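You operate a simulated robot arm through the tools that you are given. There is no shell and no other tool. Be economical: measure what you need, move in short steps, check, and stop when the job is done.

Carry out the task below with a simulated two-armed robot. There is one attempt and no reset: what you move stays moved.

TASK
Open the pine drawer, take the pears tub and put it in the floor of the pine drawer and shut the drawer again. Take the pasta tub and put it on the shelf under the plywood work table. Put the yellow cloth pad with a strap on top of the teal tray. Take the teal toy block and put it on top of the mash tub. Close the paper drawer. Close the candles drawer. Take the red wax tin on the white folding table and put it away on the open shelf of the grey cabinet. Put the tin of beans with the earliest date from the packing table on the card folder there. Put the scrub pad on the white folding table away on the shelf under the bench. Put two of the jars of plum jam from the packing table on the shelf three of the wire shelving with black collars. Put the pudding tub on the low table. The order is free. Set down upright: teal toy block, tin of beans, jar of plum jam.

The check looks at the end state, three seconds after you hand in, the way a careful person would. Anything else that was tipped, shoved, dropped, spilled or broken makes it a failure. Flat cloth is picked up by pressing the open fingertips on it (5 to 10 N) and closing them slowly along it; thin cloth reads only 2 to 8 mm in the jaws.

THE ROBOT
Two 6-joint arms with two-finger parallel grippers on one trunk, on a base that drives. Base frame: it is fixed to the floor where the robot stands at the start and does not move with it; the origin is under the middle of the robot, x ahead of it, y to its left, z up. Lengths are in cm, angles in degrees, forces in N, time in s.
The left shoulder is at the start at [6, 18.7, 94.7], the right one opposite. With the tool pointing down near the work surface each hand reaches from about 10 to 42 cm from the robot's upright axis, wherever it stands, measured 20 degrees to its own side. Places, roughly: candles drawer [390, -370, 30]; card folder [175, -225, 75]; floor of the pine drawer [60, -20, 60]; jar of plum jam [150, -250, 75]; low table (82x25 cm) [102, -530, 50]; mash tub [150, -75, 75]; open shelf of the grey cabinet (50x16 cm) [180, 262, 12]; paper drawer [380, -370, 70]; pasta tub [125, -50, 75]; pears tub [100, -75, 75]; pine drawer [60, -20, 60]; pudding tub [200, -200, 75]; red wax tin [250, -275, 75]; scrub pad (9x7x3 cm) [180, -340, 80]; shelf three of the wire shelving with black collar [-10, 150, 90]; shelf under the bench (22x90 cm) [620, -42, 32]; shelf under the plywood work table [330, 10, 30]; teal toy block (5x5x8 cm) [640, -80, 40]; teal tray (20x15x5 cm) [620, -50, 30]; tin of beans [200, -225, 75]; yellow cloth pad with a strap [600, -50, 100]. Payload 1.57 kg a hand.
Tool frame (each hand has its own): the origin (TCP) lies between the finger pads and is the grasp point; the fingertips stand 3 cm ahead of it; z points along the fingers, y is the line along which they close. The gripper opens to 11 cm. The fingers are 2.4 cm wide and 1.2 cm thick; the gripper's body (4.8 by 11.2 cm) begins 7.8 cm behind the TCP.
Orientation is that of the tool frame in the base frame, as a unit quaternion [w, x, y, z]. With the fingers straight down and closing along the base's y, the tool's x points along the base's -x, its y along +y and its z along -z.

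THE INTERFACE
- The arms move only by the tool apply_moves. It takes "left_targets", "right_targets" or both (then of equal length, played together; a hand with none holds still); each is one flat list of numbers, 7 for each row, row after row: the closure, from 0 (fully open) to 1 (shut), then the shift along the base's x, y, z in cm, then the turn, a rotation vector about the base's x, y, z in degrees. In form: [gripper, tx, ty, tz, wx, wy, wz, gripper, tx, ty, tz, wx, wy, wz, ...]. A call has 1 to 8 rows; each row shifts and turns the commanded pose from where the row before left it. Each row takes 0.2 s and may step no farther than 5 cm and 8.6 degrees from the row before; otherwise, or with a gripper value out of range, the whole call is refused. A pose out of reach is approached as far as the arm can. The call stops where the force on the tool passes 40 N (or 10 N more than at its start, if that is more) or the arm is blocked; 0.2 s more then pass. Each finger travels about 15.3 cm/s and halts on what it meets, pressing with about 42 N; the grip force reading is that of the motor and also rises with nothing between the fingers. The clock runs only during rows and for 0.2 s after the last one: add rows that do not move to give the fingers time. The reply holds the time, the measured pose of the TCP, the force on the tool along the base axes, the opening and the grip force, in the units named above and with some noise, with the torque about the TCP (base axes, N m) and any sound that the robot's microphone picked up.
- Cameras (640 x 400 px; columns grow to the right, rows downward): "scene" is now at [0.26, -0.31, 147.16]; the picture's right is [-0.04, -1.00, 0.00], its down [-0.90, 0.03, -0.44] and it looks along [0.44, -0.02, -0.90] (base axes); focal length 290 px, centre (320, 200). "left" rides on the left gripper at [7, -1.6, -14.1] in its tool frame; the picture's right is [0.23, 0.97, 0.00], its down [-0.86, 0.20, -0.48] and it looks along [-0.47, 0.11, 0.88] (tool axes); focal length 222 px, centre (320, 200). "right" rides on the right gripper at [7, 1.6, -14.1] in its tool frame; the picture's right is [-0.23, 0.97, 0.00], its down [-0.86, -0.20, -0.48] and it looks along [-0.47, -0.11, 0.88] (tool axes); focal length 222 px, centre (320, 200). There is no depth. A picture from a camera that has moved, and an enlarged one, comes with that camera's place and axes in the base frame and with its lens.
- capture(camera): a new picture of that camera. The clock stands still meanwhile.
- lift_body(by): slides the trunk up (or, below 0, down) by that many cm; the arms and the scene camera ride with it, the base frame stays. It gives what a move gives, with no picture.
- roll_base(legs): drives the robot by 1 to 6 legs, each [ahead, left, turn to the left] in cm, cm and degrees, along the robot's own axes; the way and the turn of a leg run together, so that a leg with both is an arc; at most 150 cm and 180 degrees a leg. The arms and the cameras ride along, it lands a little off, and it stops where it bumps. It gives what a move gives.
- turn_head(pan, tilt): turns the head with the scene camera to pan (to the left, within 86 degrees either way) and tilt (down, from -29 to 69), counted from straight ahead of the robot. It gives what a move gives.
- close_up(camera, box): a new picture of the part [left, top, right, bottom] of that camera's present view, enlarged. The clock stands still meanwhile.
- finish_job(): hands the job in; it is judged then, once.

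Work in short steps. Places have to be worked out from the pictures, the camera data and where the tool is seen: move nearer, look again, correct. Check each grasp and each placing, and mend what went wrong. You have 567 turns and 370 pictures in all, those below and enlarged ones among them. Open the grippers and draw the arms clear of the work before you hand the job in, unless the task says otherwise; then end with one line.

The tools are called by a JSON object that holds its "fn" and its "kwargs". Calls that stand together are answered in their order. apply_moves: Moves the arms, as the interface text tells. Its arguments: {"type":"object","properties":{"left_targets":{"type":"array"},"right_targets":{"type":"array"}},"required":[]} The other tools are called the same way: lift_body (by) slides the trunk up or down; roll_base (legs) drives the base; turn_head (pan, tilt) turns the head that bears the scene camera; capture (camera) takes a picture; close_up (camera, box) takes an enlarged picture of a part of a camera's view; finish_job () hands the job in.

At the start:

```text
time_s: 0.0
left_tcp_pos: [35.18, 31.8, 87.61]
left_orientation: [0.0, 0.0, 1.0, 0.0]
left_wrist_force: [-0.3, -0.2, 0.4]
left_ft_torque: [-0.02, 0.02, 0.0]
left_width: 11.03
left_finger_force: 0.0
right_tcp_pos: [33.83, -6.11, 95.26]
right_orientation: [0.0, -0.001, 1.0, 0.0]
right_wrist_force: [-0.1, 0.3, -0.8]
right_ft_torque: [0.01, 0.01, 0.02]
right_width: 10.99
right_finger_force: 0.1
trunk travel left (down, up): [-57.5, 41.5]
robot x, y, heading: [-0.05, 0.1, 0.1]
head pan, tilt: [-2.1, 64.0]
```

scene: 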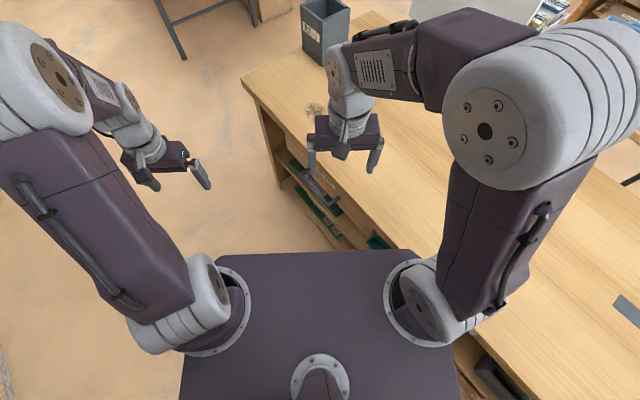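
right: 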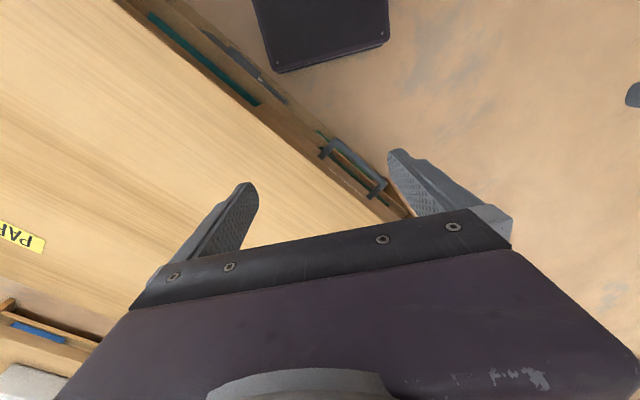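
left: 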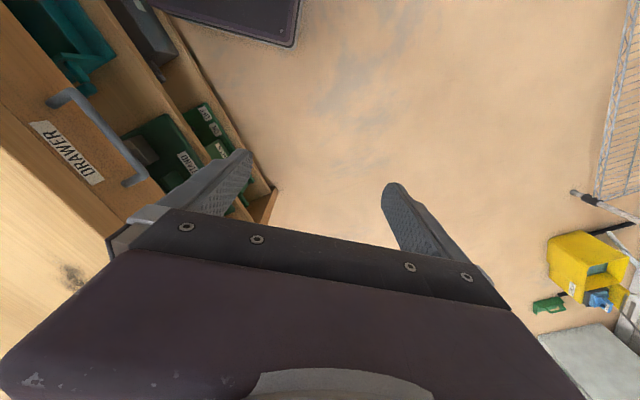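

I start by looking around: level the head and survey to the front.

{"fn": "turn_head", "kwargs": {"pan": -40, "tilt": 30}}

{"fn": "capture", "kwargs": {"camera": "scene"}}

```text
time_s: 1.0
left_tcp_pos: [35.09, 31.86, 87.56]
left_orientation: [0.001, 0.001, 1.0, 0.001]
left_wrist_force: [-0.6, 0.0, -0.6]
left_ft_torque: [0.0, -0.03, -0.01]
left_width: 11.0
left_finger_force: 0.0
right_tcp_pos: [33.81, -6.18, 95.18]
right_orientation: [0.001, 0.0, 1.0, 0.001]
right_wrist_force: [0.3, -1.2, -0.1]
right_ft_torque: [0.0, 0.0, 0.0]
right_width: 11.0
right_finger_force: 0.1
trunk travel left (down, up): [-57.5, 41.5]
robot x, y, heading: [0.13, 0.19, 0.1]
head pan, tilt: [-40.0, 30.0]
```

```text
366 pictures are left
camera scene: at [1.0, -5.89, 151.81], right [-0.64, -0.77, 0.0], down [-0.38, 0.32, -0.87], along [0.66, -0.56, -0.5], focal length 290 px, centre (320, 200)
```

scene: 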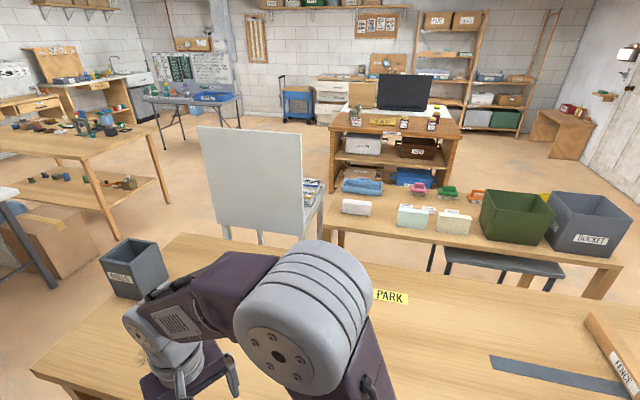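

A big workshop. I look to the right and to the left to build a map.

{"fn": "turn_head", "kwargs": {"pan": -80, "tilt": 35}}

{"fn": "capture", "kwargs": {"camera": "scene"}}

{"fn": "turn_head", "kwargs": {"pan": 5, "tilt": 30}}

{"fn": "capture", "kwargs": {"camera": "scene"}}

{"fn": "turn_head", "kwargs": {"pan": 70, "tilt": 30}}

{"fn": "capture", "kwargs": {"camera": "scene"}}

```text
time_s: 2.1
left_tcp_pos: [35.19, 31.88, 87.53]
left_orientation: [0.0, -0.001, 1.0, 0.001]
left_wrist_force: [-0.8, -0.1, -0.4]
left_ft_torque: [0.01, 0.0, 0.01]
left_width: 10.98
left_finger_force: 0.0
right_tcp_pos: [33.69, -6.35, 95.1]
right_orientation: [0.0, 0.001, 1.0, 0.0]
right_wrist_force: [0.3, 0.7, 0.3]
right_ft_torque: [0.04, 0.02, 0.04]
right_width: 11.01
right_finger_force: 0.1
trunk travel left (down, up): [-57.5, 41.5]
robot x, y, heading: [-0.33, 0.23, -0.1]
head pan, tilt: [-80.0, 35.0]
```

```text
365 pictures are left
camera scene: at [-4.39, -8.76, 151.04], right [-0.98, -0.17, 0.0], down [-0.1, 0.56, -0.82], along [0.14, -0.81, -0.57], focal length 290 px, centre (320, 200)
```

scene: 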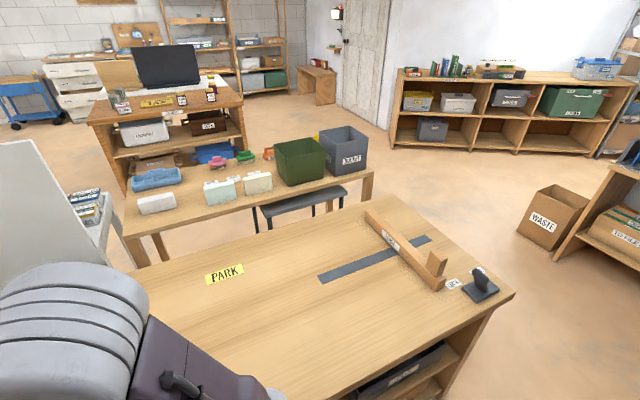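

```text
time_s: 3.7
left_tcp_pos: [35.14, 31.92, 87.39]
left_orientation: [0.0, -0.001, 1.0, 0.001]
left_wrist_force: [-0.2, 0.1, -0.1]
left_ft_torque: [-0.01, -0.02, 0.0]
left_width: 11.01
left_finger_force: 0.0
right_tcp_pos: [33.76, -6.15, 95.1]
right_orientation: [0.0, 0.0, 1.0, 0.0]
right_wrist_force: [0.1, 0.4, -0.2]
right_ft_torque: [-0.03, 0.04, -0.01]
right_width: 11.02
right_finger_force: 0.1
trunk travel left (down, up): [-57.5, 41.5]
robot x, y, heading: [-0.14, -0.03, -0.4]
head pan, tilt: [5.0, 30.0]
```

```text
364 pictures are left
camera scene: at [3.08, 0.7, 151.82], right [0.09, -1.0, 0.0], down [-0.5, -0.04, -0.87], along [0.86, 0.07, -0.5], focal length 290 px, centre (320, 200)
```

scene: 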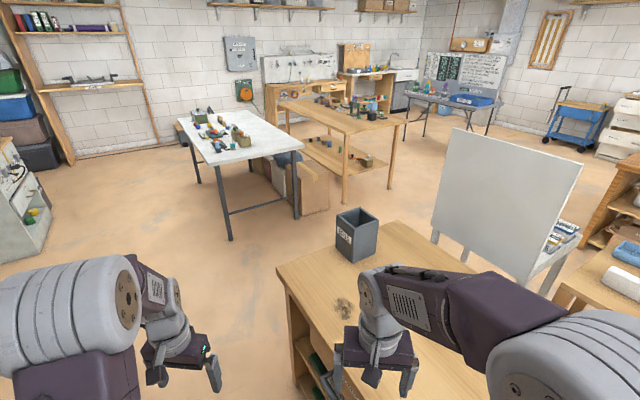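

```text
time_s: 5.1
left_tcp_pos: [35.15, 31.93, 87.57]
left_orientation: [0.001, 0.0, 1.0, 0.001]
left_wrist_force: [0.7, -0.7, -0.3]
left_ft_torque: [0.03, 0.04, -0.03]
left_width: 10.98
left_finger_force: 0.0
right_tcp_pos: [33.69, -6.06, 95.16]
right_orientation: [0.001, 0.0, 1.0, -0.001]
right_wrist_force: [-0.8, -0.6, 0.6]
right_ft_torque: [0.0, -0.02, 0.0]
right_width: 11.0
right_finger_force: 0.1
trunk travel left (down, up): [-57.5, 41.5]
robot x, y, heading: [-0.2, -0.07, -0.0]
head pan, tilt: [70.0, 30.0]
```

```text
363 pictures are left
camera scene: at [-2.83, 8.41, 151.82], right [0.94, -0.34, 0.0], down [-0.17, -0.47, -0.87], along [0.3, 0.81, -0.5], focal length 290 px, centre (320, 200)
```

scene: 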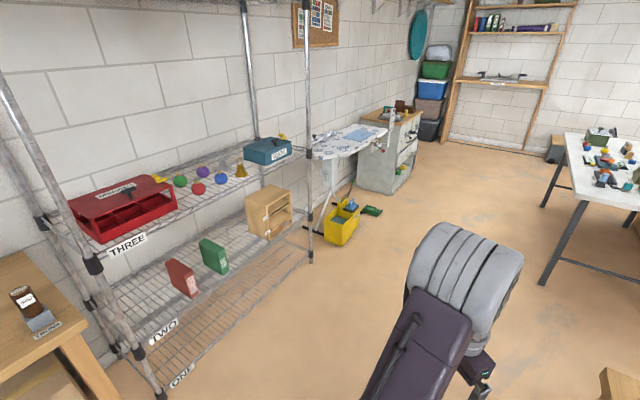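

I raise the trunk for a better overview and take enlarged views of the far areas.

{"fn": "lift_body", "kwargs": {"by": 41}}

{"fn": "turn_head", "kwargs": {"pan": -45, "tilt": 20}}

{"fn": "capture", "kwargs": {"camera": "scene"}}

{"fn": "close_up", "kwargs": {"camera": "scene", "box": [240, 100, 480, 250]}}

{"fn": "close_up", "kwargs": {"camera": "scene", "box": [0, 50, 240, 200]}}

```text
refused: 41 is not a number from -40 to 40
```

```text
time_s: 7.0
left_tcp_pos: [35.27, 31.83, 87.46]
left_orientation: [0.0, 0.0, 1.0, 0.001]
left_wrist_force: [0.1, 0.8, -0.1]
left_ft_torque: [-0.02, -0.01, -0.04]
left_width: 10.97
left_finger_force: 0.0
right_tcp_pos: [33.81, -6.14, 95.23]
right_orientation: [0.0, 0.0, 1.0, -0.001]
right_wrist_force: [0.6, 0.7, 0.2]
right_ft_torque: [-0.01, -0.02, -0.03]
right_width: 11.02
right_finger_force: 0.0
trunk travel left (down, up): [-57.5, 41.5]
robot x, y, heading: [0.11, -0.1, 0.0]
head pan, tilt: [-45.0, 20.0]
```

```text
362 pictures are left
camera scene: at [0.66, -6.66, 153.43], right [-0.71, -0.71, 0.0], down [-0.24, 0.24, -0.94], along [0.66, -0.66, -0.34], focal length 290 px, centre (320, 200)
```

scene: 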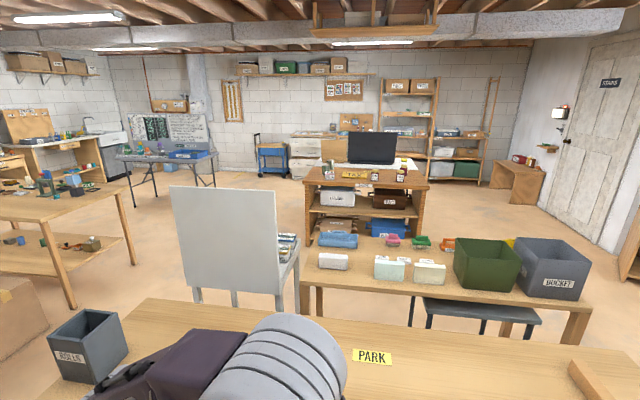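

```text
2.67 times, centred on (360, 175) of scene
camera zoom: at [0.66, -6.66, 153.43], right [-0.71, -0.71, 0.0], down [-0.24, 0.24, -0.94], along [0.66, -0.66, -0.34], focal length 774 px, centre (213, 267)
```

zoom: 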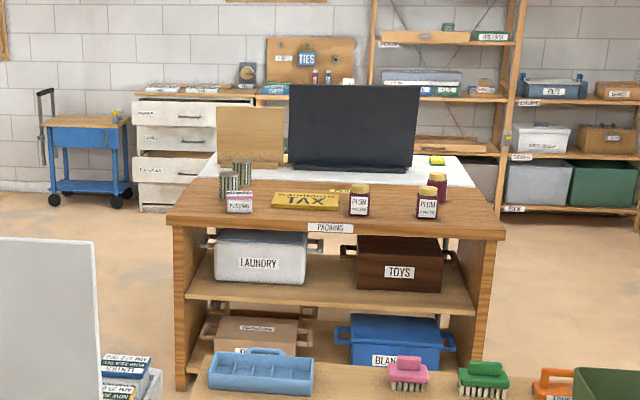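

```text
2.67 times, centred on (120, 125) of scene
camera zoom: at [0.66, -6.66, 153.43], right [-0.71, -0.71, 0.0], down [-0.24, 0.24, -0.94], along [0.66, -0.66, -0.34], focal length 774 px, centre (853, 400)
```

zoom: 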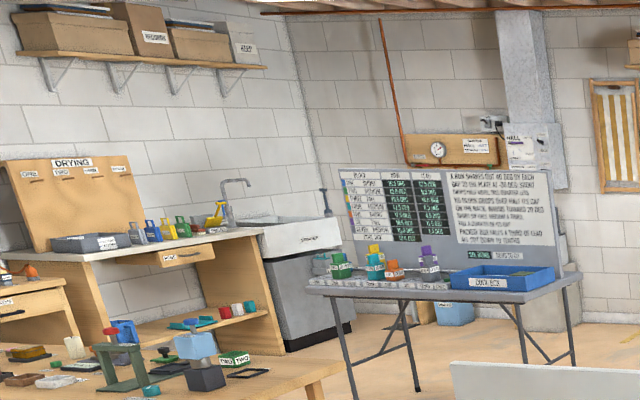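

Packing table, white drawers located. Now close-ups of the near bench with the tubs and the shelves, plus raising the trunk.

{"fn": "lift_body", "kwargs": {"by": 40}}

{"fn": "turn_head", "kwargs": {"pan": -50, "tilt": 40}}

{"fn": "capture", "kwargs": {"camera": "scene"}}

{"fn": "close_up", "kwargs": {"camera": "scene", "box": [120, 40, 360, 190]}}

```text
time_s: 10.8
left_tcp_pos: [35.18, 31.8, 127.52]
left_orientation: [0.0, 0.0, 1.0, 0.001]
left_wrist_force: [0.5, 0.3, -0.3]
left_ft_torque: [0.02, -0.03, 0.0]
left_width: 11.04
left_finger_force: 0.0
right_tcp_pos: [33.86, -6.12, 135.18]
right_orientation: [0.0, 0.0, 1.0, -0.001]
right_wrist_force: [-0.1, 0.3, -0.2]
right_ft_torque: [0.01, 0.0, 0.0]
right_width: 10.99
right_finger_force: 0.1
trunk travel left (down, up): [-97.5, 1.5]
robot x, y, heading: [-0.28, -0.04, -0.4]
head pan, tilt: [-45.0, 20.0]
```

```text
time_s: 11.7
left_tcp_pos: [35.12, 31.93, 127.51]
left_orientation: [-0.001, 0.0, 1.0, 0.0]
left_wrist_force: [0.0, -0.2, 0.2]
left_ft_torque: [0.01, 0.0, 0.02]
left_width: 11.0
left_finger_force: 0.1
right_tcp_pos: [33.79, -6.23, 135.1]
right_orientation: [-0.001, 0.0, 1.0, 0.0]
right_wrist_force: [-0.3, 0.8, -0.6]
right_ft_torque: [0.0, -0.04, -0.02]
right_width: 11.0
right_finger_force: 0.1
trunk travel left (down, up): [-97.5, 1.5]
robot x, y, heading: [0.35, -0.19, 0.1]
head pan, tilt: [-50.0, 40.0]
```

```text
359 pictures are left
camera scene: at [-0.46, -6.59, 190.29], right [-0.77, -0.64, 0.0], down [-0.41, 0.49, -0.77], along [0.49, -0.59, -0.64], focal length 290 px, centre (320, 200)
```

scene: 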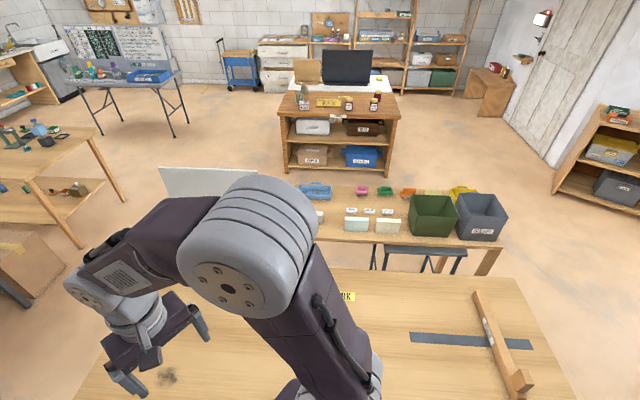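

```text
2.67 times, centred on (240, 115) of scene
camera zoom: at [-0.46, -6.59, 190.29], right [-0.77, -0.64, 0.0], down [-0.41, 0.49, -0.77], along [0.49, -0.59, -0.64], focal length 774 px, centre (533, 427)
```

zoom: 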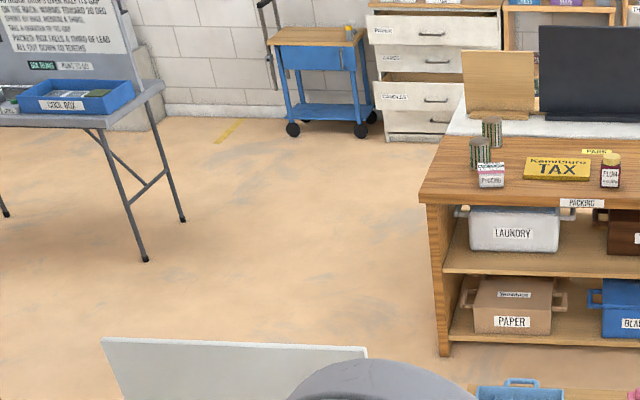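

Now the tubs on the low bench.

{"fn": "close_up", "kwargs": {"camera": "scene", "box": [290, 170, 490, 295]}}

{"fn": "turn_head", "kwargs": {"pan": -84, "tilt": 25}}

{"fn": "capture", "kwargs": {"camera": "scene"}}

{"fn": "turn_head", "kwargs": {"pan": 0, "tilt": 20}}

{"fn": "capture", "kwargs": {"camera": "scene"}}

{"fn": "close_up", "kwargs": {"camera": "scene", "box": [240, 50, 480, 200]}}

```text
3.20 times, centred on (390, 232) of scene
camera zoom: at [-0.46, -6.59, 190.29], right [-0.77, -0.64, 0.0], down [-0.41, 0.49, -0.77], along [0.49, -0.59, -0.64], focal length 929 px, centre (96, 96)
```

zoom: 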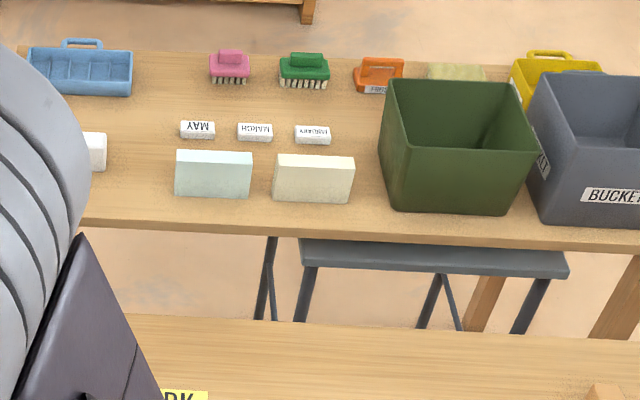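

```text
time_s: 12.7
left_tcp_pos: [35.02, 31.85, 127.5]
left_orientation: [0.0, 0.0, 1.0, 0.001]
left_wrist_force: [-0.4, 0.3, 0.1]
left_ft_torque: [0.01, 0.0, 0.01]
left_width: 11.02
left_finger_force: 0.2
right_tcp_pos: [33.9, -6.14, 135.23]
right_orientation: [0.0, 0.0, 1.0, 0.0]
right_wrist_force: [-0.9, -0.2, 0.0]
right_ft_torque: [0.02, 0.02, 0.02]
right_width: 10.99
right_finger_force: 0.0
trunk travel left (down, up): [-97.5, 1.5]
robot x, y, heading: [-0.31, -0.04, 0.0]
head pan, tilt: [-84.0, 25.0]
```

```text
356 pictures are left
camera scene: at [-4.96, -9.23, 192.61], right [-0.99, -0.11, 0.0], down [-0.04, 0.42, -0.91], along [0.1, -0.9, -0.42], focal length 290 px, centre (320, 200)
```

scene: 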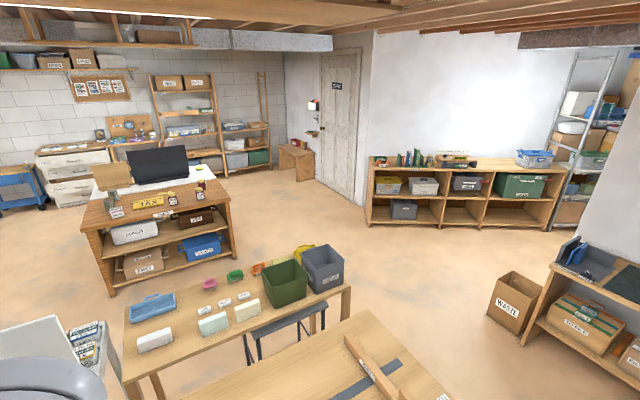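

```text
time_s: 14.2
left_tcp_pos: [35.17, 31.8, 127.5]
left_orientation: [0.001, 0.0, 1.0, 0.001]
left_wrist_force: [-0.2, 0.9, 1.2]
left_ft_torque: [0.02, -0.01, 0.03]
left_width: 11.0
left_finger_force: 0.0
right_tcp_pos: [33.89, -6.11, 135.33]
right_orientation: [0.0, 0.0, 1.0, 0.0]
right_wrist_force: [-1.1, -0.6, -0.3]
right_ft_torque: [-0.02, 0.01, -0.05]
right_width: 11.0
right_finger_force: 0.0
trunk travel left (down, up): [-97.5, 1.5]
robot x, y, heading: [0.11, -0.04, -0.0]
head pan, tilt: [0.0, 20.0]
```

```text
355 pictures are left
camera scene: at [3.39, -0.09, 193.42], right [0.0, -1.0, 0.0], down [-0.34, 0.0, -0.94], along [0.94, 0.0, -0.34], focal length 290 px, centre (320, 200)
```

scene: 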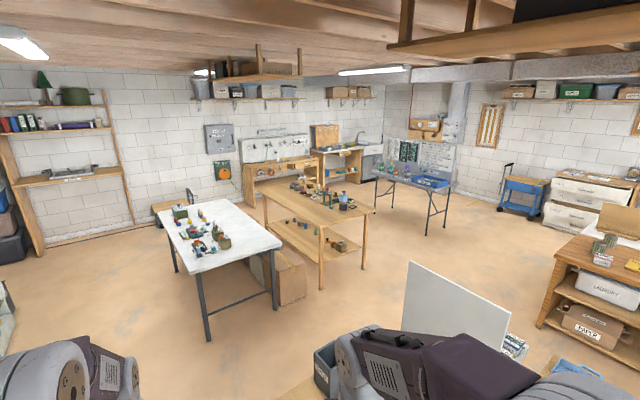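

```text
2.67 times, centred on (360, 125) of scene
camera zoom: at [3.39, -0.09, 193.42], right [0.0, -1.0, 0.0], down [-0.34, 0.0, -0.94], along [0.94, 0.0, -0.34], focal length 774 px, centre (213, 400)
```

zoom: 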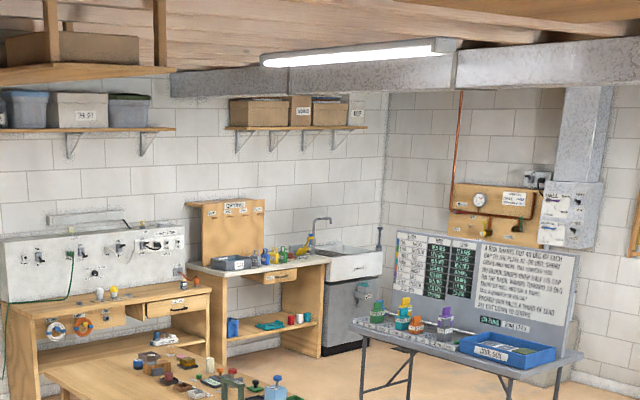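

I'll look at the drawer table in front.

{"fn": "turn_head", "kwargs": {"pan": -20, "tilt": 60}}

{"fn": "capture", "kwargs": {"camera": "scene"}}

{"fn": "capture", "kwargs": {"camera": "left"}}

```text
time_s: 15.3
left_tcp_pos: [35.24, 31.99, 127.63]
left_orientation: [0.001, -0.001, 1.0, 0.0]
left_wrist_force: [0.9, 0.4, 0.1]
left_ft_torque: [0.02, 0.05, 0.0]
left_width: 11.01
left_finger_force: 0.1
right_tcp_pos: [33.81, -6.17, 135.15]
right_orientation: [0.0, 0.0, 1.0, 0.0]
right_wrist_force: [0.4, 0.1, -0.1]
right_ft_torque: [-0.01, 0.04, -0.01]
right_width: 10.98
right_finger_force: 0.0
trunk travel left (down, up): [-97.5, 1.5]
robot x, y, heading: [-0.08, -0.22, -0.2]
head pan, tilt: [-20.0, 60.0]
```

```text
353 pictures are left
camera scene: at [0.33, -2.35, 187.62], right [-0.34, -0.94, 0.0], down [-0.81, 0.3, -0.5], along [0.47, -0.17, -0.87], focal length 290 px, centre (320, 200)
```

scene: 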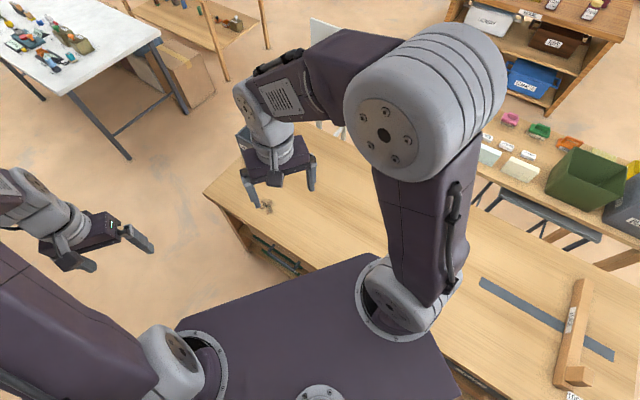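

```text
352 pictures are left
camera left: at [28.11, 30.26, 141.53], right [-0.23, 0.97, 0.0], down [0.86, 0.2, 0.48], along [0.47, 0.11, -0.88], focal length 222 px, centre (320, 200)
```

left: 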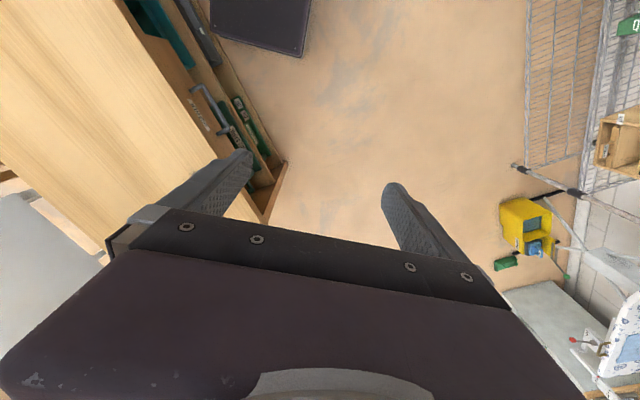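

I back away from the table a bit and turn to face its drawer side (about -60°).

{"fn": "roll_base", "kwargs": {"legs": [[-8, 20, 0], [0, 0, -60]]}}

{"fn": "turn_head", "kwargs": {"pan": 0, "tilt": 50}}

{"fn": "capture", "kwargs": {"camera": "scene"}}

{"fn": "capture", "kwargs": {"camera": "left"}}

```text
time_s: 19.6
left_tcp_pos: [37.07, 4.46, 127.52]
left_orientation: [0.001, 0.507, 0.862, 0.001]
left_wrist_force: [-0.2, 0.0, -0.4]
left_ft_torque: [0.04, 0.0, 0.04]
left_width: 11.01
left_finger_force: 0.0
right_tcp_pos: [3.09, -12.81, 135.22]
right_orientation: [0.0, 0.507, 0.862, 0.0]
right_wrist_force: [0.3, 0.8, -0.2]
right_ft_torque: [0.0, 0.0, -0.01]
right_width: 10.97
right_finger_force: 0.0
trunk travel left (down, up): [-97.5, 1.5]
robot x, y, heading: [-8.09, 19.6, -60.8]
head pan, tilt: [-20.0, 60.0]
```

```text
time_s: 20.5
left_tcp_pos: [36.92, 4.53, 127.55]
left_orientation: [0.001, 0.507, 0.862, 0.0]
left_wrist_force: [0.8, -0.1, 0.2]
left_ft_torque: [0.0, 0.03, 0.01]
left_width: 11.0
left_finger_force: 0.0
right_tcp_pos: [3.13, -12.85, 135.22]
right_orientation: [0.0, 0.507, 0.862, 0.0]
right_wrist_force: [0.2, -0.2, -0.9]
right_ft_torque: [-0.02, 0.0, -0.01]
right_width: 11.02
right_finger_force: 0.0
trunk travel left (down, up): [-97.5, 1.5]
robot x, y, heading: [-8.02, 19.91, -60.8]
head pan, tilt: [0.0, 50.0]
```

```text
351 pictures are left
camera scene: at [-7.06, 18.12, 188.86], right [-0.87, -0.49, 0.0], down [-0.37, 0.67, -0.64], along [0.31, -0.56, -0.77], focal length 290 px, centre (320, 200)
```

scene: 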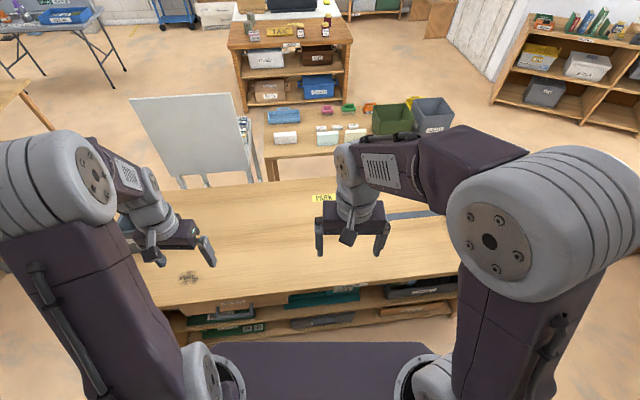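

```text
350 pictures are left
camera left: at [32.06, 9.8, 141.53], right [0.74, 0.67, 0.0], down [0.59, -0.65, 0.48], along [0.32, -0.35, -0.88], focal length 222 px, centre (320, 200)
```

left: 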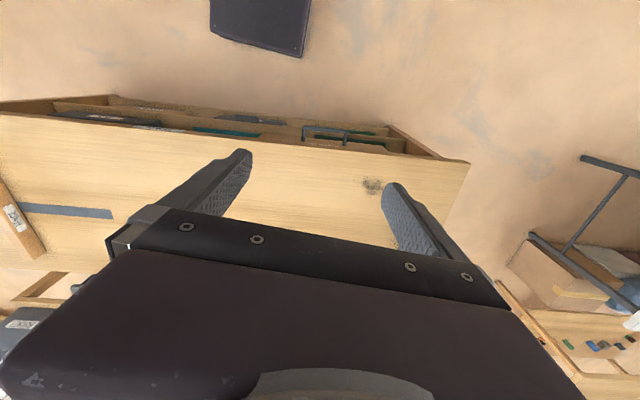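

The table front runs about 37.8°, so I align to heading ≈ -52 and shift left so the handle (~[44,-1,62]) lies in front of the left arm.

{"fn": "roll_base", "kwargs": {"legs": [[0, 0, 8.6], [0, 10, 0]]}}

{"fn": "capture", "kwargs": {"camera": "left"}}

```text
time_s: 22.3
left_tcp_pos: [45.98, 16.91, 127.71]
left_orientation: [0.002, 0.441, 0.898, 0.004]
left_wrist_force: [-0.5, -0.4, 0.6]
left_ft_torque: [0.07, -0.06, 0.02]
left_width: 11.01
left_finger_force: 0.0
right_tcp_pos: [14.99, -5.28, 135.13]
right_orientation: [0.002, 0.441, 0.898, 0.003]
right_wrist_force: [-1.1, -1.6, 0.4]
right_ft_torque: [0.04, -0.04, -0.02]
right_width: 11.02
right_finger_force: 0.1
trunk travel left (down, up): [-97.5, 1.5]
robot x, y, heading: [0.1, 25.65, -52.3]
head pan, tilt: [0.0, 50.0]
```

```text
349 pictures are left
camera left: at [40.19, 21.4, 141.76], right [0.63, 0.78, 0.01], down [0.68, -0.56, 0.48], along [0.38, -0.3, -0.88], focal length 222 px, centre (320, 200)
```

left: 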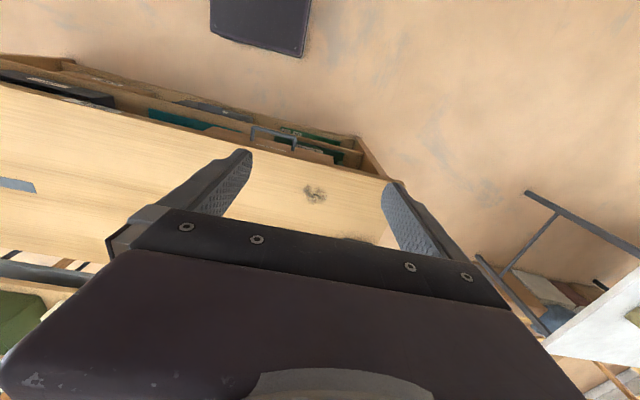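

Handle bar ≈ from [37,-6] to [49,4], aligned with us. I pitch the left tool up to horizontal, moving it in line with the handle.

{"fn": "apply_moves", "kwargs": {"left_targets": [0, -1.28, -1, 0, -6.47, -5, 0, 0, -1.28, -1, 0, -6.47, -5, 0, 0, -1.28, -1, 0, -6.47, -5, 0, 0, -1.28, -1, 0, -6.47, -5, 0, 0, -1.28, -1, 0, -6.47, -5, 0, 0, -1.28, -1, 0, -6.47, -5, 0, 0, -1.28, -1, 0, -6.47, -5, 0, 0, -1.28, -1, 0, -6.47, -5, 0]}}

{"fn": "apply_moves", "kwargs": {"left_targets": [0, 0, 0, 0, -6.47, -5, 0, 0, 0, 0, 0, -6.47, -5, 0, 0, 0, 0, 0, -6.47, -5, 0]}}

{"fn": "lift_body", "kwargs": {"by": -40}}

{"fn": "capture", "kwargs": {"camera": "left"}}

{"fn": "capture", "kwargs": {"camera": "scene"}}

```text
time_s: 24.1
left_tcp_pos: [49.25, 3.66, 133.46]
left_orientation: [0.444, 0.382, 0.772, -0.245]
left_wrist_force: [-0.6, -0.5, -0.1]
left_ft_torque: [0.0, -0.02, 0.0]
left_width: 11.0
left_finger_force: 0.1
left hand out of reach, approached as far as the arm can: row 3, 4, 5, 6, 7, 8
right_tcp_pos: [15.63, -4.5, 135.22]
right_orientation: [-0.001, 0.441, 0.897, 0.0]
right_wrist_force: [0.0, 1.2, -0.2]
right_ft_torque: [0.02, 0.01, -0.01]
right_width: 11.01
right_finger_force: 0.1
trunk travel left (down, up): [-97.5, 1.5]
robot x, y, heading: [0.14, 25.65, -52.3]
head pan, tilt: [0.0, 50.0]
```

```text
time_s: 24.9
left_tcp_pos: [52.99, 4.66, 144.27]
left_orientation: [0.601, 0.33, 0.655, -0.317]
left_wrist_force: [0.1, -0.1, -0.4]
left_ft_torque: [0.02, 0.0, 0.01]
left_width: 11.01
left_finger_force: 0.1
left hand out of reach, approached as far as the arm can: row 1, 2, 3
right_tcp_pos: [15.66, -4.78, 135.29]
right_orientation: [0.0, 0.44, 0.898, -0.001]
right_wrist_force: [0.2, -0.3, 0.0]
right_ft_torque: [0.0, -0.02, -0.01]
right_width: 10.99
right_finger_force: 0.0
trunk travel left (down, up): [-97.5, 1.5]
robot x, y, heading: [-0.33, 25.91, -52.2]
head pan, tilt: [0.0, 50.0]
```

```text
time_s: 28.7
left_tcp_pos: [52.88, 4.71, 104.12]
left_orientation: [0.601, 0.33, 0.656, -0.316]
left_wrist_force: [0.3, 0.1, 0.2]
left_ft_torque: [0.01, 0.02, -0.01]
left_width: 10.98
left_finger_force: 0.0
right_tcp_pos: [15.56, -4.71, 95.25]
right_orientation: [0.001, 0.441, 0.897, 0.0]
right_wrist_force: [-0.2, -0.2, 0.6]
right_ft_torque: [-0.05, 0.04, 0.01]
right_width: 11.02
right_finger_force: 0.2
trunk travel left (down, up): [-57.5, 41.5]
robot x, y, heading: [0.17, 26.11, -52.2]
head pan, tilt: [0.0, 50.0]
```

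```text
348 pictures are left
camera left: at [42.91, 15.6, 98.22], right [0.78, 0.58, -0.25], down [-0.06, 0.46, 0.89], along [0.63, -0.67, 0.39], focal length 222 px, centre (320, 200)
```

left: 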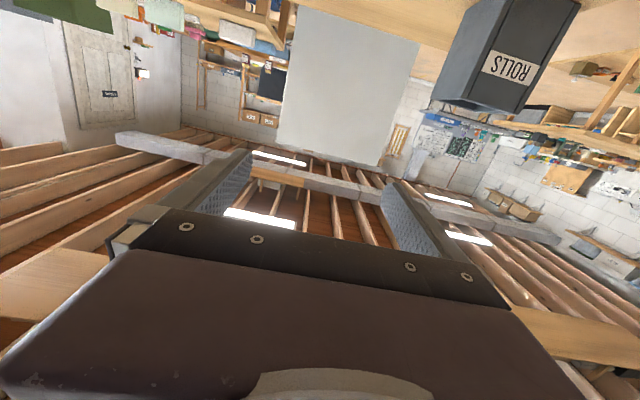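

```text
347 pictures are left
camera scene: at [1.04, 24.38, 148.87], right [-0.79, -0.61, 0.0], down [-0.47, 0.61, -0.64], along [0.39, -0.51, -0.77], focal length 290 px, centre (320, 200)
```

scene: 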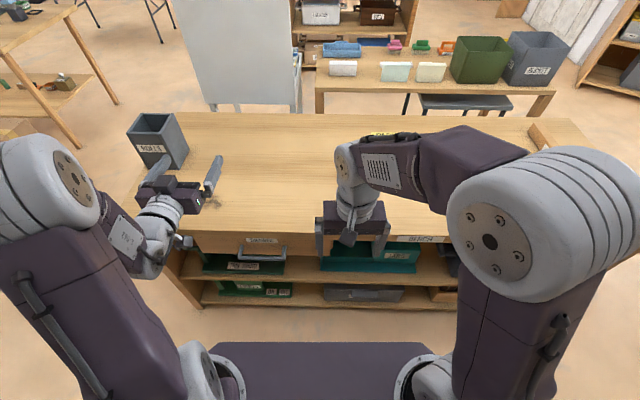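

The drawer handle is visible below the left hand. I take a closer view and issue a still row to see where the commanded left pose is.

{"fn": "close_up", "kwargs": {"camera": "scene", "box": [130, 200, 450, 400]}}

{"fn": "apply_moves", "kwargs": {"left_targets": [0, 0, 0, 0, 0, 0, 0, 0, 0, 0, 0, 0, 0, 0, 0, 0, 0, 0, 0, 0, 0]}}

```text
2.00 times, centred on (290, 300) of scene
camera zoom: at [1.04, 24.38, 148.87], right [-0.79, -0.61, 0.0], down [-0.47, 0.61, -0.64], along [0.39, -0.51, -0.77], focal length 581 px, centre (380, 0)
```

zoom: 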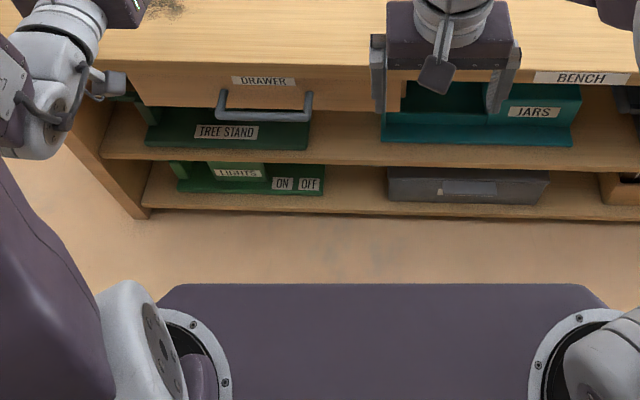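

```text
time_s: 29.5
left_tcp_pos: [53.04, 4.64, 104.05]
left_orientation: [0.601, 0.329, 0.657, -0.316]
left_wrist_force: [-0.4, 0.3, 0.5]
left_ft_torque: [0.0, 0.01, 0.02]
left_width: 11.04
left_finger_force: 0.0
right_tcp_pos: [15.72, -4.78, 95.04]
right_orientation: [0.0, 0.442, 0.897, 0.0]
right_wrist_force: [0.5, 0.3, 0.2]
right_ft_torque: [0.0, 0.02, 0.01]
right_width: 10.99
right_finger_force: 0.0
trunk travel left (down, up): [-57.5, 41.5]
robot x, y, heading: [0.18, 25.73, -52.2]
head pan, tilt: [0.0, 50.0]
```

Handle ≈ [43.2,-0.4,66]. With the tool horizontal the arm needs more distance, so I back up 12 cm, then command the hand outward and down.

{"fn": "roll_base", "kwargs": {"legs": [[-14, 0, 0]]}}

{"fn": "apply_moves", "kwargs": {"left_targets": [0, 2.5, -3.2, 0, 0, 0, 0, 0, 2.5, -3.2, 0, 0, 0, 0, 0, 2.5, -3.2, 0, 0, 0, 0, 0, 0, 0, 0, 0, 0, 0]}}

```text
time_s: 30.8
left_tcp_pos: [44.4, 15.93, 104.06]
left_orientation: [0.6, 0.329, 0.657, -0.316]
left_wrist_force: [0.1, 0.1, -0.6]
left_ft_torque: [0.0, 0.02, 0.0]
left_width: 10.96
left_finger_force: 0.1
right_tcp_pos: [7.23, 6.57, 95.13]
right_orientation: [0.0, 0.44, 0.898, 0.0]
right_wrist_force: [-0.2, -0.1, 0.7]
right_ft_torque: [-0.03, -0.03, 0.01]
right_width: 11.02
right_finger_force: 0.1
trunk travel left (down, up): [-57.5, 41.5]
robot x, y, heading: [-8.75, 37.16, -52.1]
head pan, tilt: [0.0, 50.0]
```

```text
time_s: 31.8
left_tcp_pos: [51.68, 6.5, 104.38]
left_orientation: [0.601, 0.328, 0.657, -0.316]
left_wrist_force: [-0.3, 0.2, -0.3]
left_ft_torque: [0.03, -0.03, -0.01]
left_width: 11.01
left_finger_force: 0.0
right_tcp_pos: [7.16, 6.51, 95.25]
right_orientation: [0.0, 0.439, 0.898, -0.001]
right_wrist_force: [-0.6, -0.1, -1.2]
right_ft_torque: [0.0, -0.01, 0.03]
right_width: 10.99
right_finger_force: 0.0
trunk travel left (down, up): [-57.5, 41.5]
robot x, y, heading: [-8.46, 37.22, -52.1]
head pan, tilt: [0.0, 50.0]
```

Tracking works. I move to a pre-grasp point 10 cm in front of the handle, going down.

{"fn": "apply_moves", "kwargs": {"left_targets": [0, -2.5, 0.2, -3.5, 0, 0, 0, 0, -2.5, 0.2, -3.5, 0, 0, 0, 0, -2.5, 0.2, -3.5, 0, 0, 0, 0, -2.5, 0.2, -3.5, 0, 0, 0, 0, -2.5, 0.2, -3.5, 0, 0, 0, 0, -2.2, 0.2, -3.5, 0, 0, 0, 0, 0, 0, -4.5, 0, 0, 0, 0, 0, 0, -4.5, 0, 0, 0]}}

{"fn": "apply_moves", "kwargs": {"left_targets": [0, 0, 0, -4, 0, 0, 0, 0, 0, 0, -4, 0, 0, 0, 0, 0, 0, 0, 0, 0, 0]}}

{"fn": "capture", "kwargs": {"camera": "left"}}

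{"fn": "close_up", "kwargs": {"camera": "scene", "box": [130, 200, 450, 400]}}

```text
time_s: 33.6
left_tcp_pos: [55.35, 3.46, 84.82]
left_orientation: [0.596, 0.327, 0.659, -0.323]
left_wrist_force: [-1.2, 0.2, -1.2]
left_ft_torque: [-0.03, 0.0, 0.0]
left_width: 10.99
left_finger_force: 0.0
left hand out of reach, approached as far as the arm can: row 2, 3, 4, 5, 6, 7, 8
right_tcp_pos: [7.3, 6.45, 95.25]
right_orientation: [-0.001, 0.439, 0.898, 0.001]
right_wrist_force: [-0.4, 0.0, 0.1]
right_ft_torque: [0.01, 0.02, -0.03]
right_width: 11.01
right_finger_force: 0.0
trunk travel left (down, up): [-57.5, 41.5]
robot x, y, heading: [-8.59, 37.34, -52.2]
head pan, tilt: [0.0, 50.0]
```

```text
time_s: 34.4
left_tcp_pos: [56.44, 3.49, 77.62]
left_orientation: [0.603, 0.327, 0.655, -0.318]
left_wrist_force: [2.7, -0.1, 11.7]
left_ft_torque: [0.07, -0.87, 0.04]
left_width: 10.98
left_finger_force: 0.0
left hand out of reach, approached as far as the arm can: row 1
right_tcp_pos: [7.13, 6.43, 95.28]
right_orientation: [0.001, 0.439, 0.898, 0.0]
right_wrist_force: [0.0, 0.2, 0.0]
right_ft_torque: [0.01, 0.02, -0.06]
right_width: 11.01
right_finger_force: 0.1
trunk travel left (down, up): [-57.5, 41.5]
robot x, y, heading: [-8.55, 37.23, -51.9]
head pan, tilt: [0.0, 50.0]
```

```text
345 pictures are left
camera left: at [46.43, 14.34, 71.51], right [0.78, 0.58, -0.25], down [-0.06, 0.47, 0.88], along [0.63, -0.67, 0.4], focal length 222 px, centre (320, 200)
```

left: 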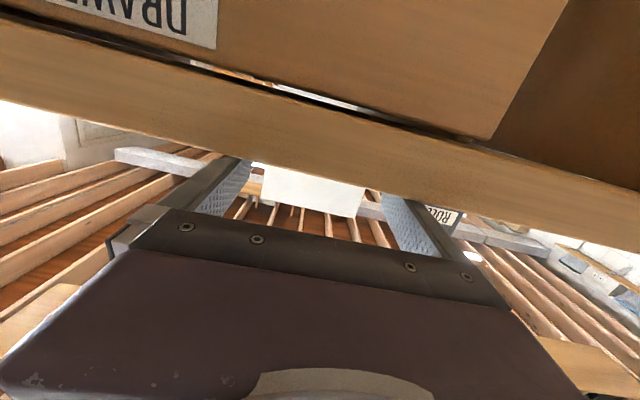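

```text
2.00 times, centred on (290, 300) of scene
camera zoom: at [-7.79, 35.61, 148.89], right [-0.79, -0.61, 0.0], down [-0.47, 0.6, -0.64], along [0.4, -0.51, -0.77], focal length 581 px, centre (380, 0)
```

zoom: 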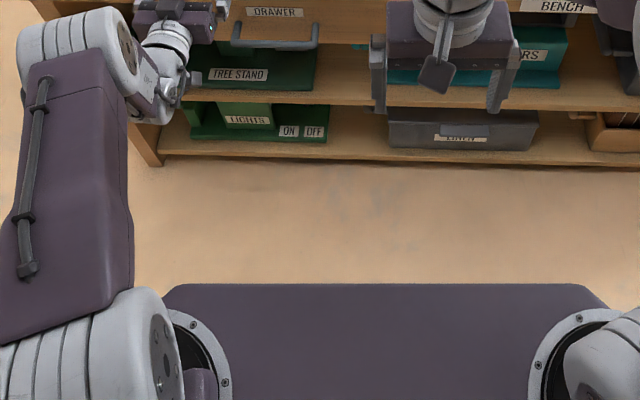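

The horizontal pose isn't suited (and the fingers would close along the bar). I lift off the table and go to a 40° pitch with the hand rolled 90°, so the fingers straddle the bar.

{"fn": "apply_moves", "kwargs": {"left_targets": [0, 0, 0, 4, 0, 0, 0, 0, 0, 0, 4, 6.7, 5.2, 0, 0, -1.5, 1.5, 4, 6.7, 5.2, 0, 0, -2.5, 1.5, 3, 6.7, 5.2, 0, 0, -2.5, 1.5, 1, 6.7, 5.2, 0, 0, -2.5, 1.5, 1, 6.7, 5.2, 0]}}

{"fn": "apply_moves", "kwargs": {"left_targets": [0, -2, 0, 0, 3.2, -4.15, -6.27, 0, -2, 0, 0, 3.2, -4.15, -6.27, 0, -2, 0, 0, 3.2, -4.15, -6.27, 0, -2, 0, 0, 3.2, -4.15, -6.27, 0, 0, 0, 0, 3.2, -4.15, -6.27, 0, 0, 0, 0, 3.2, -4.15, -6.27, 0, 0, 0, 0, 3.2, -4.15, -6.27, 0, 0, 0, 0, 3.2, -4.15, -6.27]}}

{"fn": "apply_moves", "kwargs": {"left_targets": [0, 0, 0, 0, 3.2, -4.15, -6.27, 0, 0, 0, 0, 3.2, -4.15, -6.27, 0, 0, 0, 0, 3.2, -4.15, -6.27]}}

{"fn": "capture", "kwargs": {"camera": "left"}}

{"fn": "capture", "kwargs": {"camera": "scene"}}

```text
time_s: 35.8
left_tcp_pos: [47.14, 9.65, 94.36]
left_orientation: [0.321, 0.409, 0.836, -0.178]
left_wrist_force: [-0.6, 0.5, -0.3]
left_ft_torque: [0.0, 0.01, 0.0]
left_width: 11.02
left_finger_force: 0.1
right_tcp_pos: [7.02, 6.63, 95.27]
right_orientation: [0.0, 0.438, 0.899, 0.001]
right_wrist_force: [0.3, -0.3, -0.6]
right_ft_torque: [0.01, 0.0, 0.01]
right_width: 11.02
right_finger_force: 0.2
trunk travel left (down, up): [-57.5, 41.5]
robot x, y, heading: [-8.81, 36.72, -51.7]
head pan, tilt: [0.0, 50.0]
```

```text
time_s: 37.6
left_tcp_pos: [39.17, 9.52, 94.16]
left_orientation: [0.339, 0.808, 0.483, 0.006]
left_wrist_force: [-0.9, 0.0, -0.6]
left_ft_torque: [0.0, 0.01, 0.01]
left_width: 11.02
left_finger_force: 0.2
right_tcp_pos: [7.22, 6.38, 95.29]
right_orientation: [0.0, 0.439, 0.899, 0.0]
right_wrist_force: [-0.5, 0.1, 0.7]
right_ft_torque: [-0.01, 0.0, -0.02]
right_width: 11.02
right_finger_force: 0.2
trunk travel left (down, up): [-57.5, 41.5]
robot x, y, heading: [-8.73, 37.07, -51.9]
head pan, tilt: [0.0, 50.0]
```

```text
time_s: 38.4
left_tcp_pos: [39.1, 9.46, 94.24]
left_orientation: [0.315, 0.896, 0.304, 0.076]
left_wrist_force: [0.2, -0.5, 0.2]
left_ft_torque: [0.04, 0.02, -0.01]
left_width: 10.99
left_finger_force: 0.0
right_tcp_pos: [7.17, 6.58, 95.24]
right_orientation: [0.0, 0.439, 0.898, 0.0]
right_wrist_force: [-0.7, -0.6, -0.8]
right_ft_torque: [0.01, 0.01, -0.04]
right_width: 11.02
right_finger_force: 0.0
trunk travel left (down, up): [-57.5, 41.5]
robot x, y, heading: [-8.66, 36.65, -52.0]
head pan, tilt: [0.0, 50.0]
```

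```text
343 pictures are left
camera left: at [39.17, 22.0, 103.84], right [0.67, -0.47, 0.58], down [-0.75, -0.38, 0.55], along [-0.03, -0.8, -0.6], focal length 222 px, centre (320, 200)
```

left: 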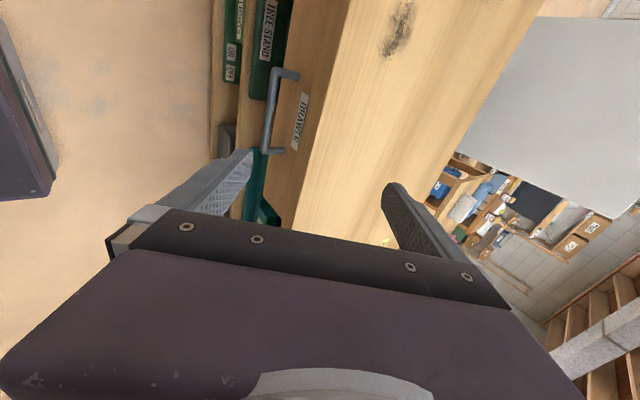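

```text
342 pictures are left
camera scene: at [-7.6, 35.51, 148.87], right [-0.79, -0.61, 0.0], down [-0.47, 0.6, -0.64], along [0.39, -0.51, -0.77], focal length 290 px, centre (320, 200)
```

scene: 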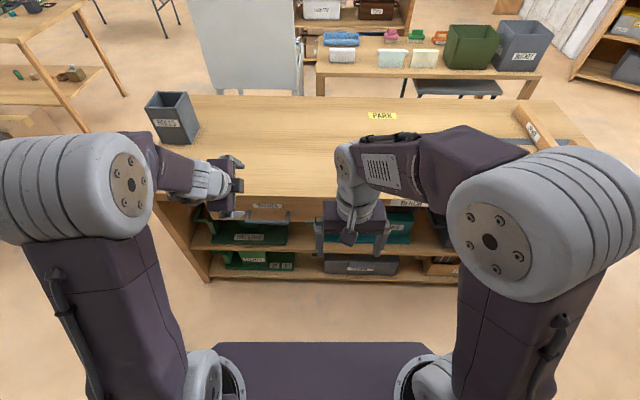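

The orientation is right (38° pitch, closing in the vertical plane). Handle from this view ≈ [43.8,-0.5,66]; I approach along the finger direction with the jaws at ~4.4 cm.

{"fn": "apply_moves", "kwargs": {"left_targets": [0.6, 0, -0.6, -3.5, 0, 0, 0, 0.6, 0, -0.6, -3.5, 0, 0, 0, 0.6, 0.1, -0.6, -3.5, 0, 0, 0, 0.6, 0.1, -0.6, -3.5, 0, 0, 0, 0.6, 0.1, -0.6, -3.5, 0, 0, 0, 0.6, 1.3, -2, -3, 0, 0, 0]}}

{"fn": "capture", "kwargs": {"camera": "left"}}

{"fn": "close_up", "kwargs": {"camera": "scene", "box": [170, 140, 330, 240]}}

```text
time_s: 39.8
left_tcp_pos: [45.33, -1.88, 82.65]
left_orientation: [0.315, 0.895, 0.305, 0.076]
left_wrist_force: [-0.4, -0.1, -0.2]
left_ft_torque: [-0.01, 0.02, 0.01]
left_width: 4.41
left_finger_force: 0.0
left hand out of reach, approached as far as the arm can: row 1, 2, 3, 4, 5
right_tcp_pos: [7.21, 6.42, 95.21]
right_orientation: [0.0, 0.438, 0.899, 0.0]
right_wrist_force: [-0.1, -0.2, -0.6]
right_ft_torque: [0.04, -0.03, 0.0]
right_width: 11.02
right_finger_force: 0.1
trunk travel left (down, up): [-57.5, 41.5]
robot x, y, heading: [-8.38, 36.77, -52.3]
head pan, tilt: [0.0, 50.0]
```

```text
341 pictures are left
camera left: at [45.3, 10.71, 92.3], right [0.67, -0.46, 0.58], down [-0.74, -0.38, 0.55], along [-0.03, -0.8, -0.6], focal length 222 px, centre (320, 200)
```

left: 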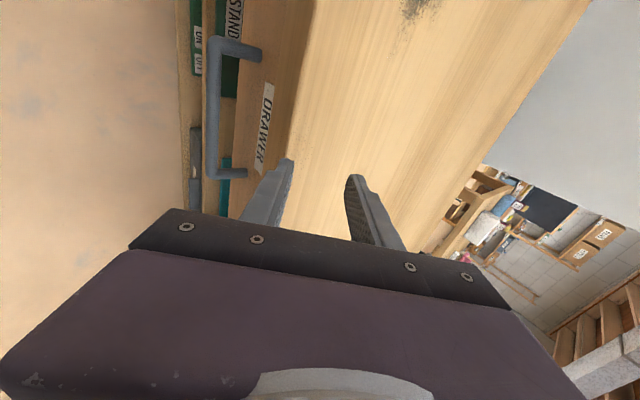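

```text
4.00 times, centred on (250, 190) of scene
camera zoom: at [-7.48, 35.39, 148.87], right [-0.79, -0.61, 0.0], down [-0.47, 0.61, -0.64], along [0.39, -0.51, -0.77], focal length 1162 px, centre (600, 240)
```

zoom: 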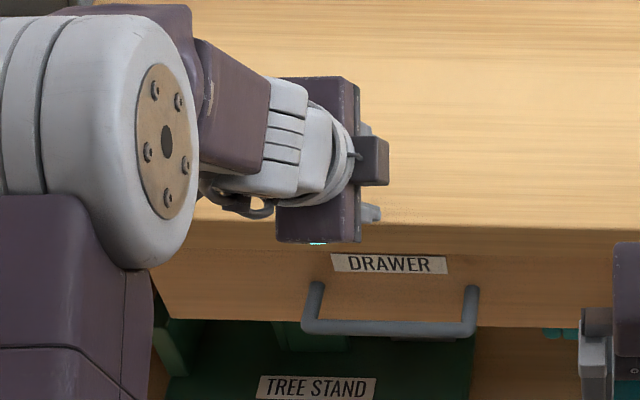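

The shoulder is too low for this pose. I raise the trunk 25 cm and go down with the arm instead; handle refined to ≈ [43.9,0,66], standoff ~5 cm.

{"fn": "lift_body", "kwargs": {"by": 25}}

{"fn": "apply_moves", "kwargs": {"left_targets": [0.6, -1.2, 1.6, -3.5, 0, 0, 0, 0.6, -1.2, 1.6, -3.5, 0, 0, 0, 0.6, -1.2, 1.6, -3.5, 0, 0, 0, 0.6, -1.2, 1.6, -3.5, 0, 0, 0, 0.6, -1.2, 1.6, -3.5, 0, 0, 0, 0.6, 0, 0, -3.5, 0, 0, 0, 0.6, 0, 0, -3.5, 0, 0, 0]}}

```text
time_s: 42.4
left_tcp_pos: [45.21, -1.65, 107.71]
left_orientation: [0.315, 0.895, 0.305, 0.076]
left_wrist_force: [0.3, 0.2, -0.3]
left_ft_torque: [0.0, -0.01, 0.0]
left_width: 4.39
left_finger_force: 0.0
right_tcp_pos: [7.17, 6.56, 120.24]
right_orientation: [0.0, 0.439, 0.898, 0.0]
right_wrist_force: [-0.5, -0.1, 0.7]
right_ft_torque: [0.03, 0.02, 0.01]
right_width: 11.01
right_finger_force: 0.0
trunk travel left (down, up): [-82.5, 16.5]
robot x, y, heading: [-8.98, 36.98, -52.3]
head pan, tilt: [0.0, 50.0]
```

```text
time_s: 44.0
left_tcp_pos: [40.57, 4.25, 84.52]
left_orientation: [0.316, 0.895, 0.304, 0.076]
left_wrist_force: [0.1, -0.3, 0.1]
left_ft_torque: [-0.01, 0.0, -0.03]
left_width: 4.43
left_finger_force: 0.0
left hand out of reach, approached as far as the arm can: row 1, 2, 3
right_tcp_pos: [7.27, 6.47, 120.13]
right_orientation: [-0.001, 0.439, 0.899, 0.001]
right_wrist_force: [0.2, -0.5, 0.3]
right_ft_torque: [0.01, 0.03, 0.01]
right_width: 10.99
right_finger_force: 0.0
trunk travel left (down, up): [-82.5, 16.5]
robot x, y, heading: [-9.02, 36.88, -51.9]
head pan, tilt: [0.0, 50.0]
```

Now reachable. Go to the pre-grasp and then along the finger axis onto the bar.

{"fn": "apply_moves", "kwargs": {"left_targets": [0.6, -0.2, 0.6, -3.1, 0, 0, 0, 0.6, -0.2, 0.6, -3.1, 0, 0, 0, 0.6, -0.1, 0.55, -3.1, 0, 0, 0, 0.6, 0.5, -0.8, -1.2, 0, 0, 0]}}

{"fn": "capture", "kwargs": {"camera": "left"}}

```text
time_s: 45.0
left_tcp_pos: [40.75, 5.15, 73.85]
left_orientation: [0.315, 0.896, 0.304, 0.076]
left_wrist_force: [-0.4, 0.0, -0.2]
left_ft_torque: [0.03, -0.03, 0.0]
left_width: 4.38
left_finger_force: 0.2
right_tcp_pos: [7.19, 6.49, 120.21]
right_orientation: [-0.001, 0.44, 0.898, 0.0]
right_wrist_force: [0.3, -1.1, 0.1]
right_ft_torque: [-0.02, 0.02, 0.04]
right_width: 11.01
right_finger_force: 0.1
trunk travel left (down, up): [-82.5, 16.5]
robot x, y, heading: [-8.67, 37.06, -52.0]
head pan, tilt: [0.0, 50.0]
```

```text
339 pictures are left
camera left: at [40.69, 17.7, 83.5], right [0.67, -0.46, 0.58], down [-0.74, -0.38, 0.55], along [-0.03, -0.8, -0.6], focal length 222 px, centre (320, 200)
```

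left: 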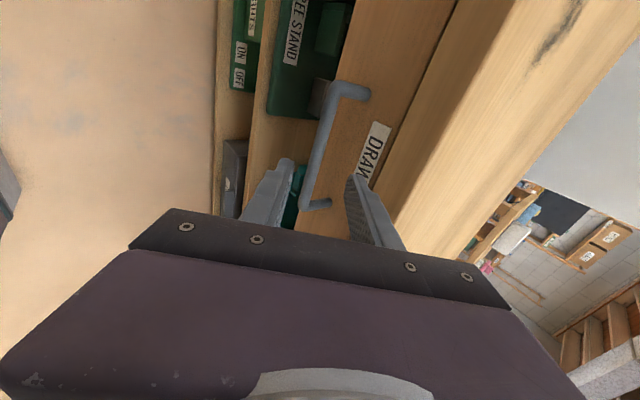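

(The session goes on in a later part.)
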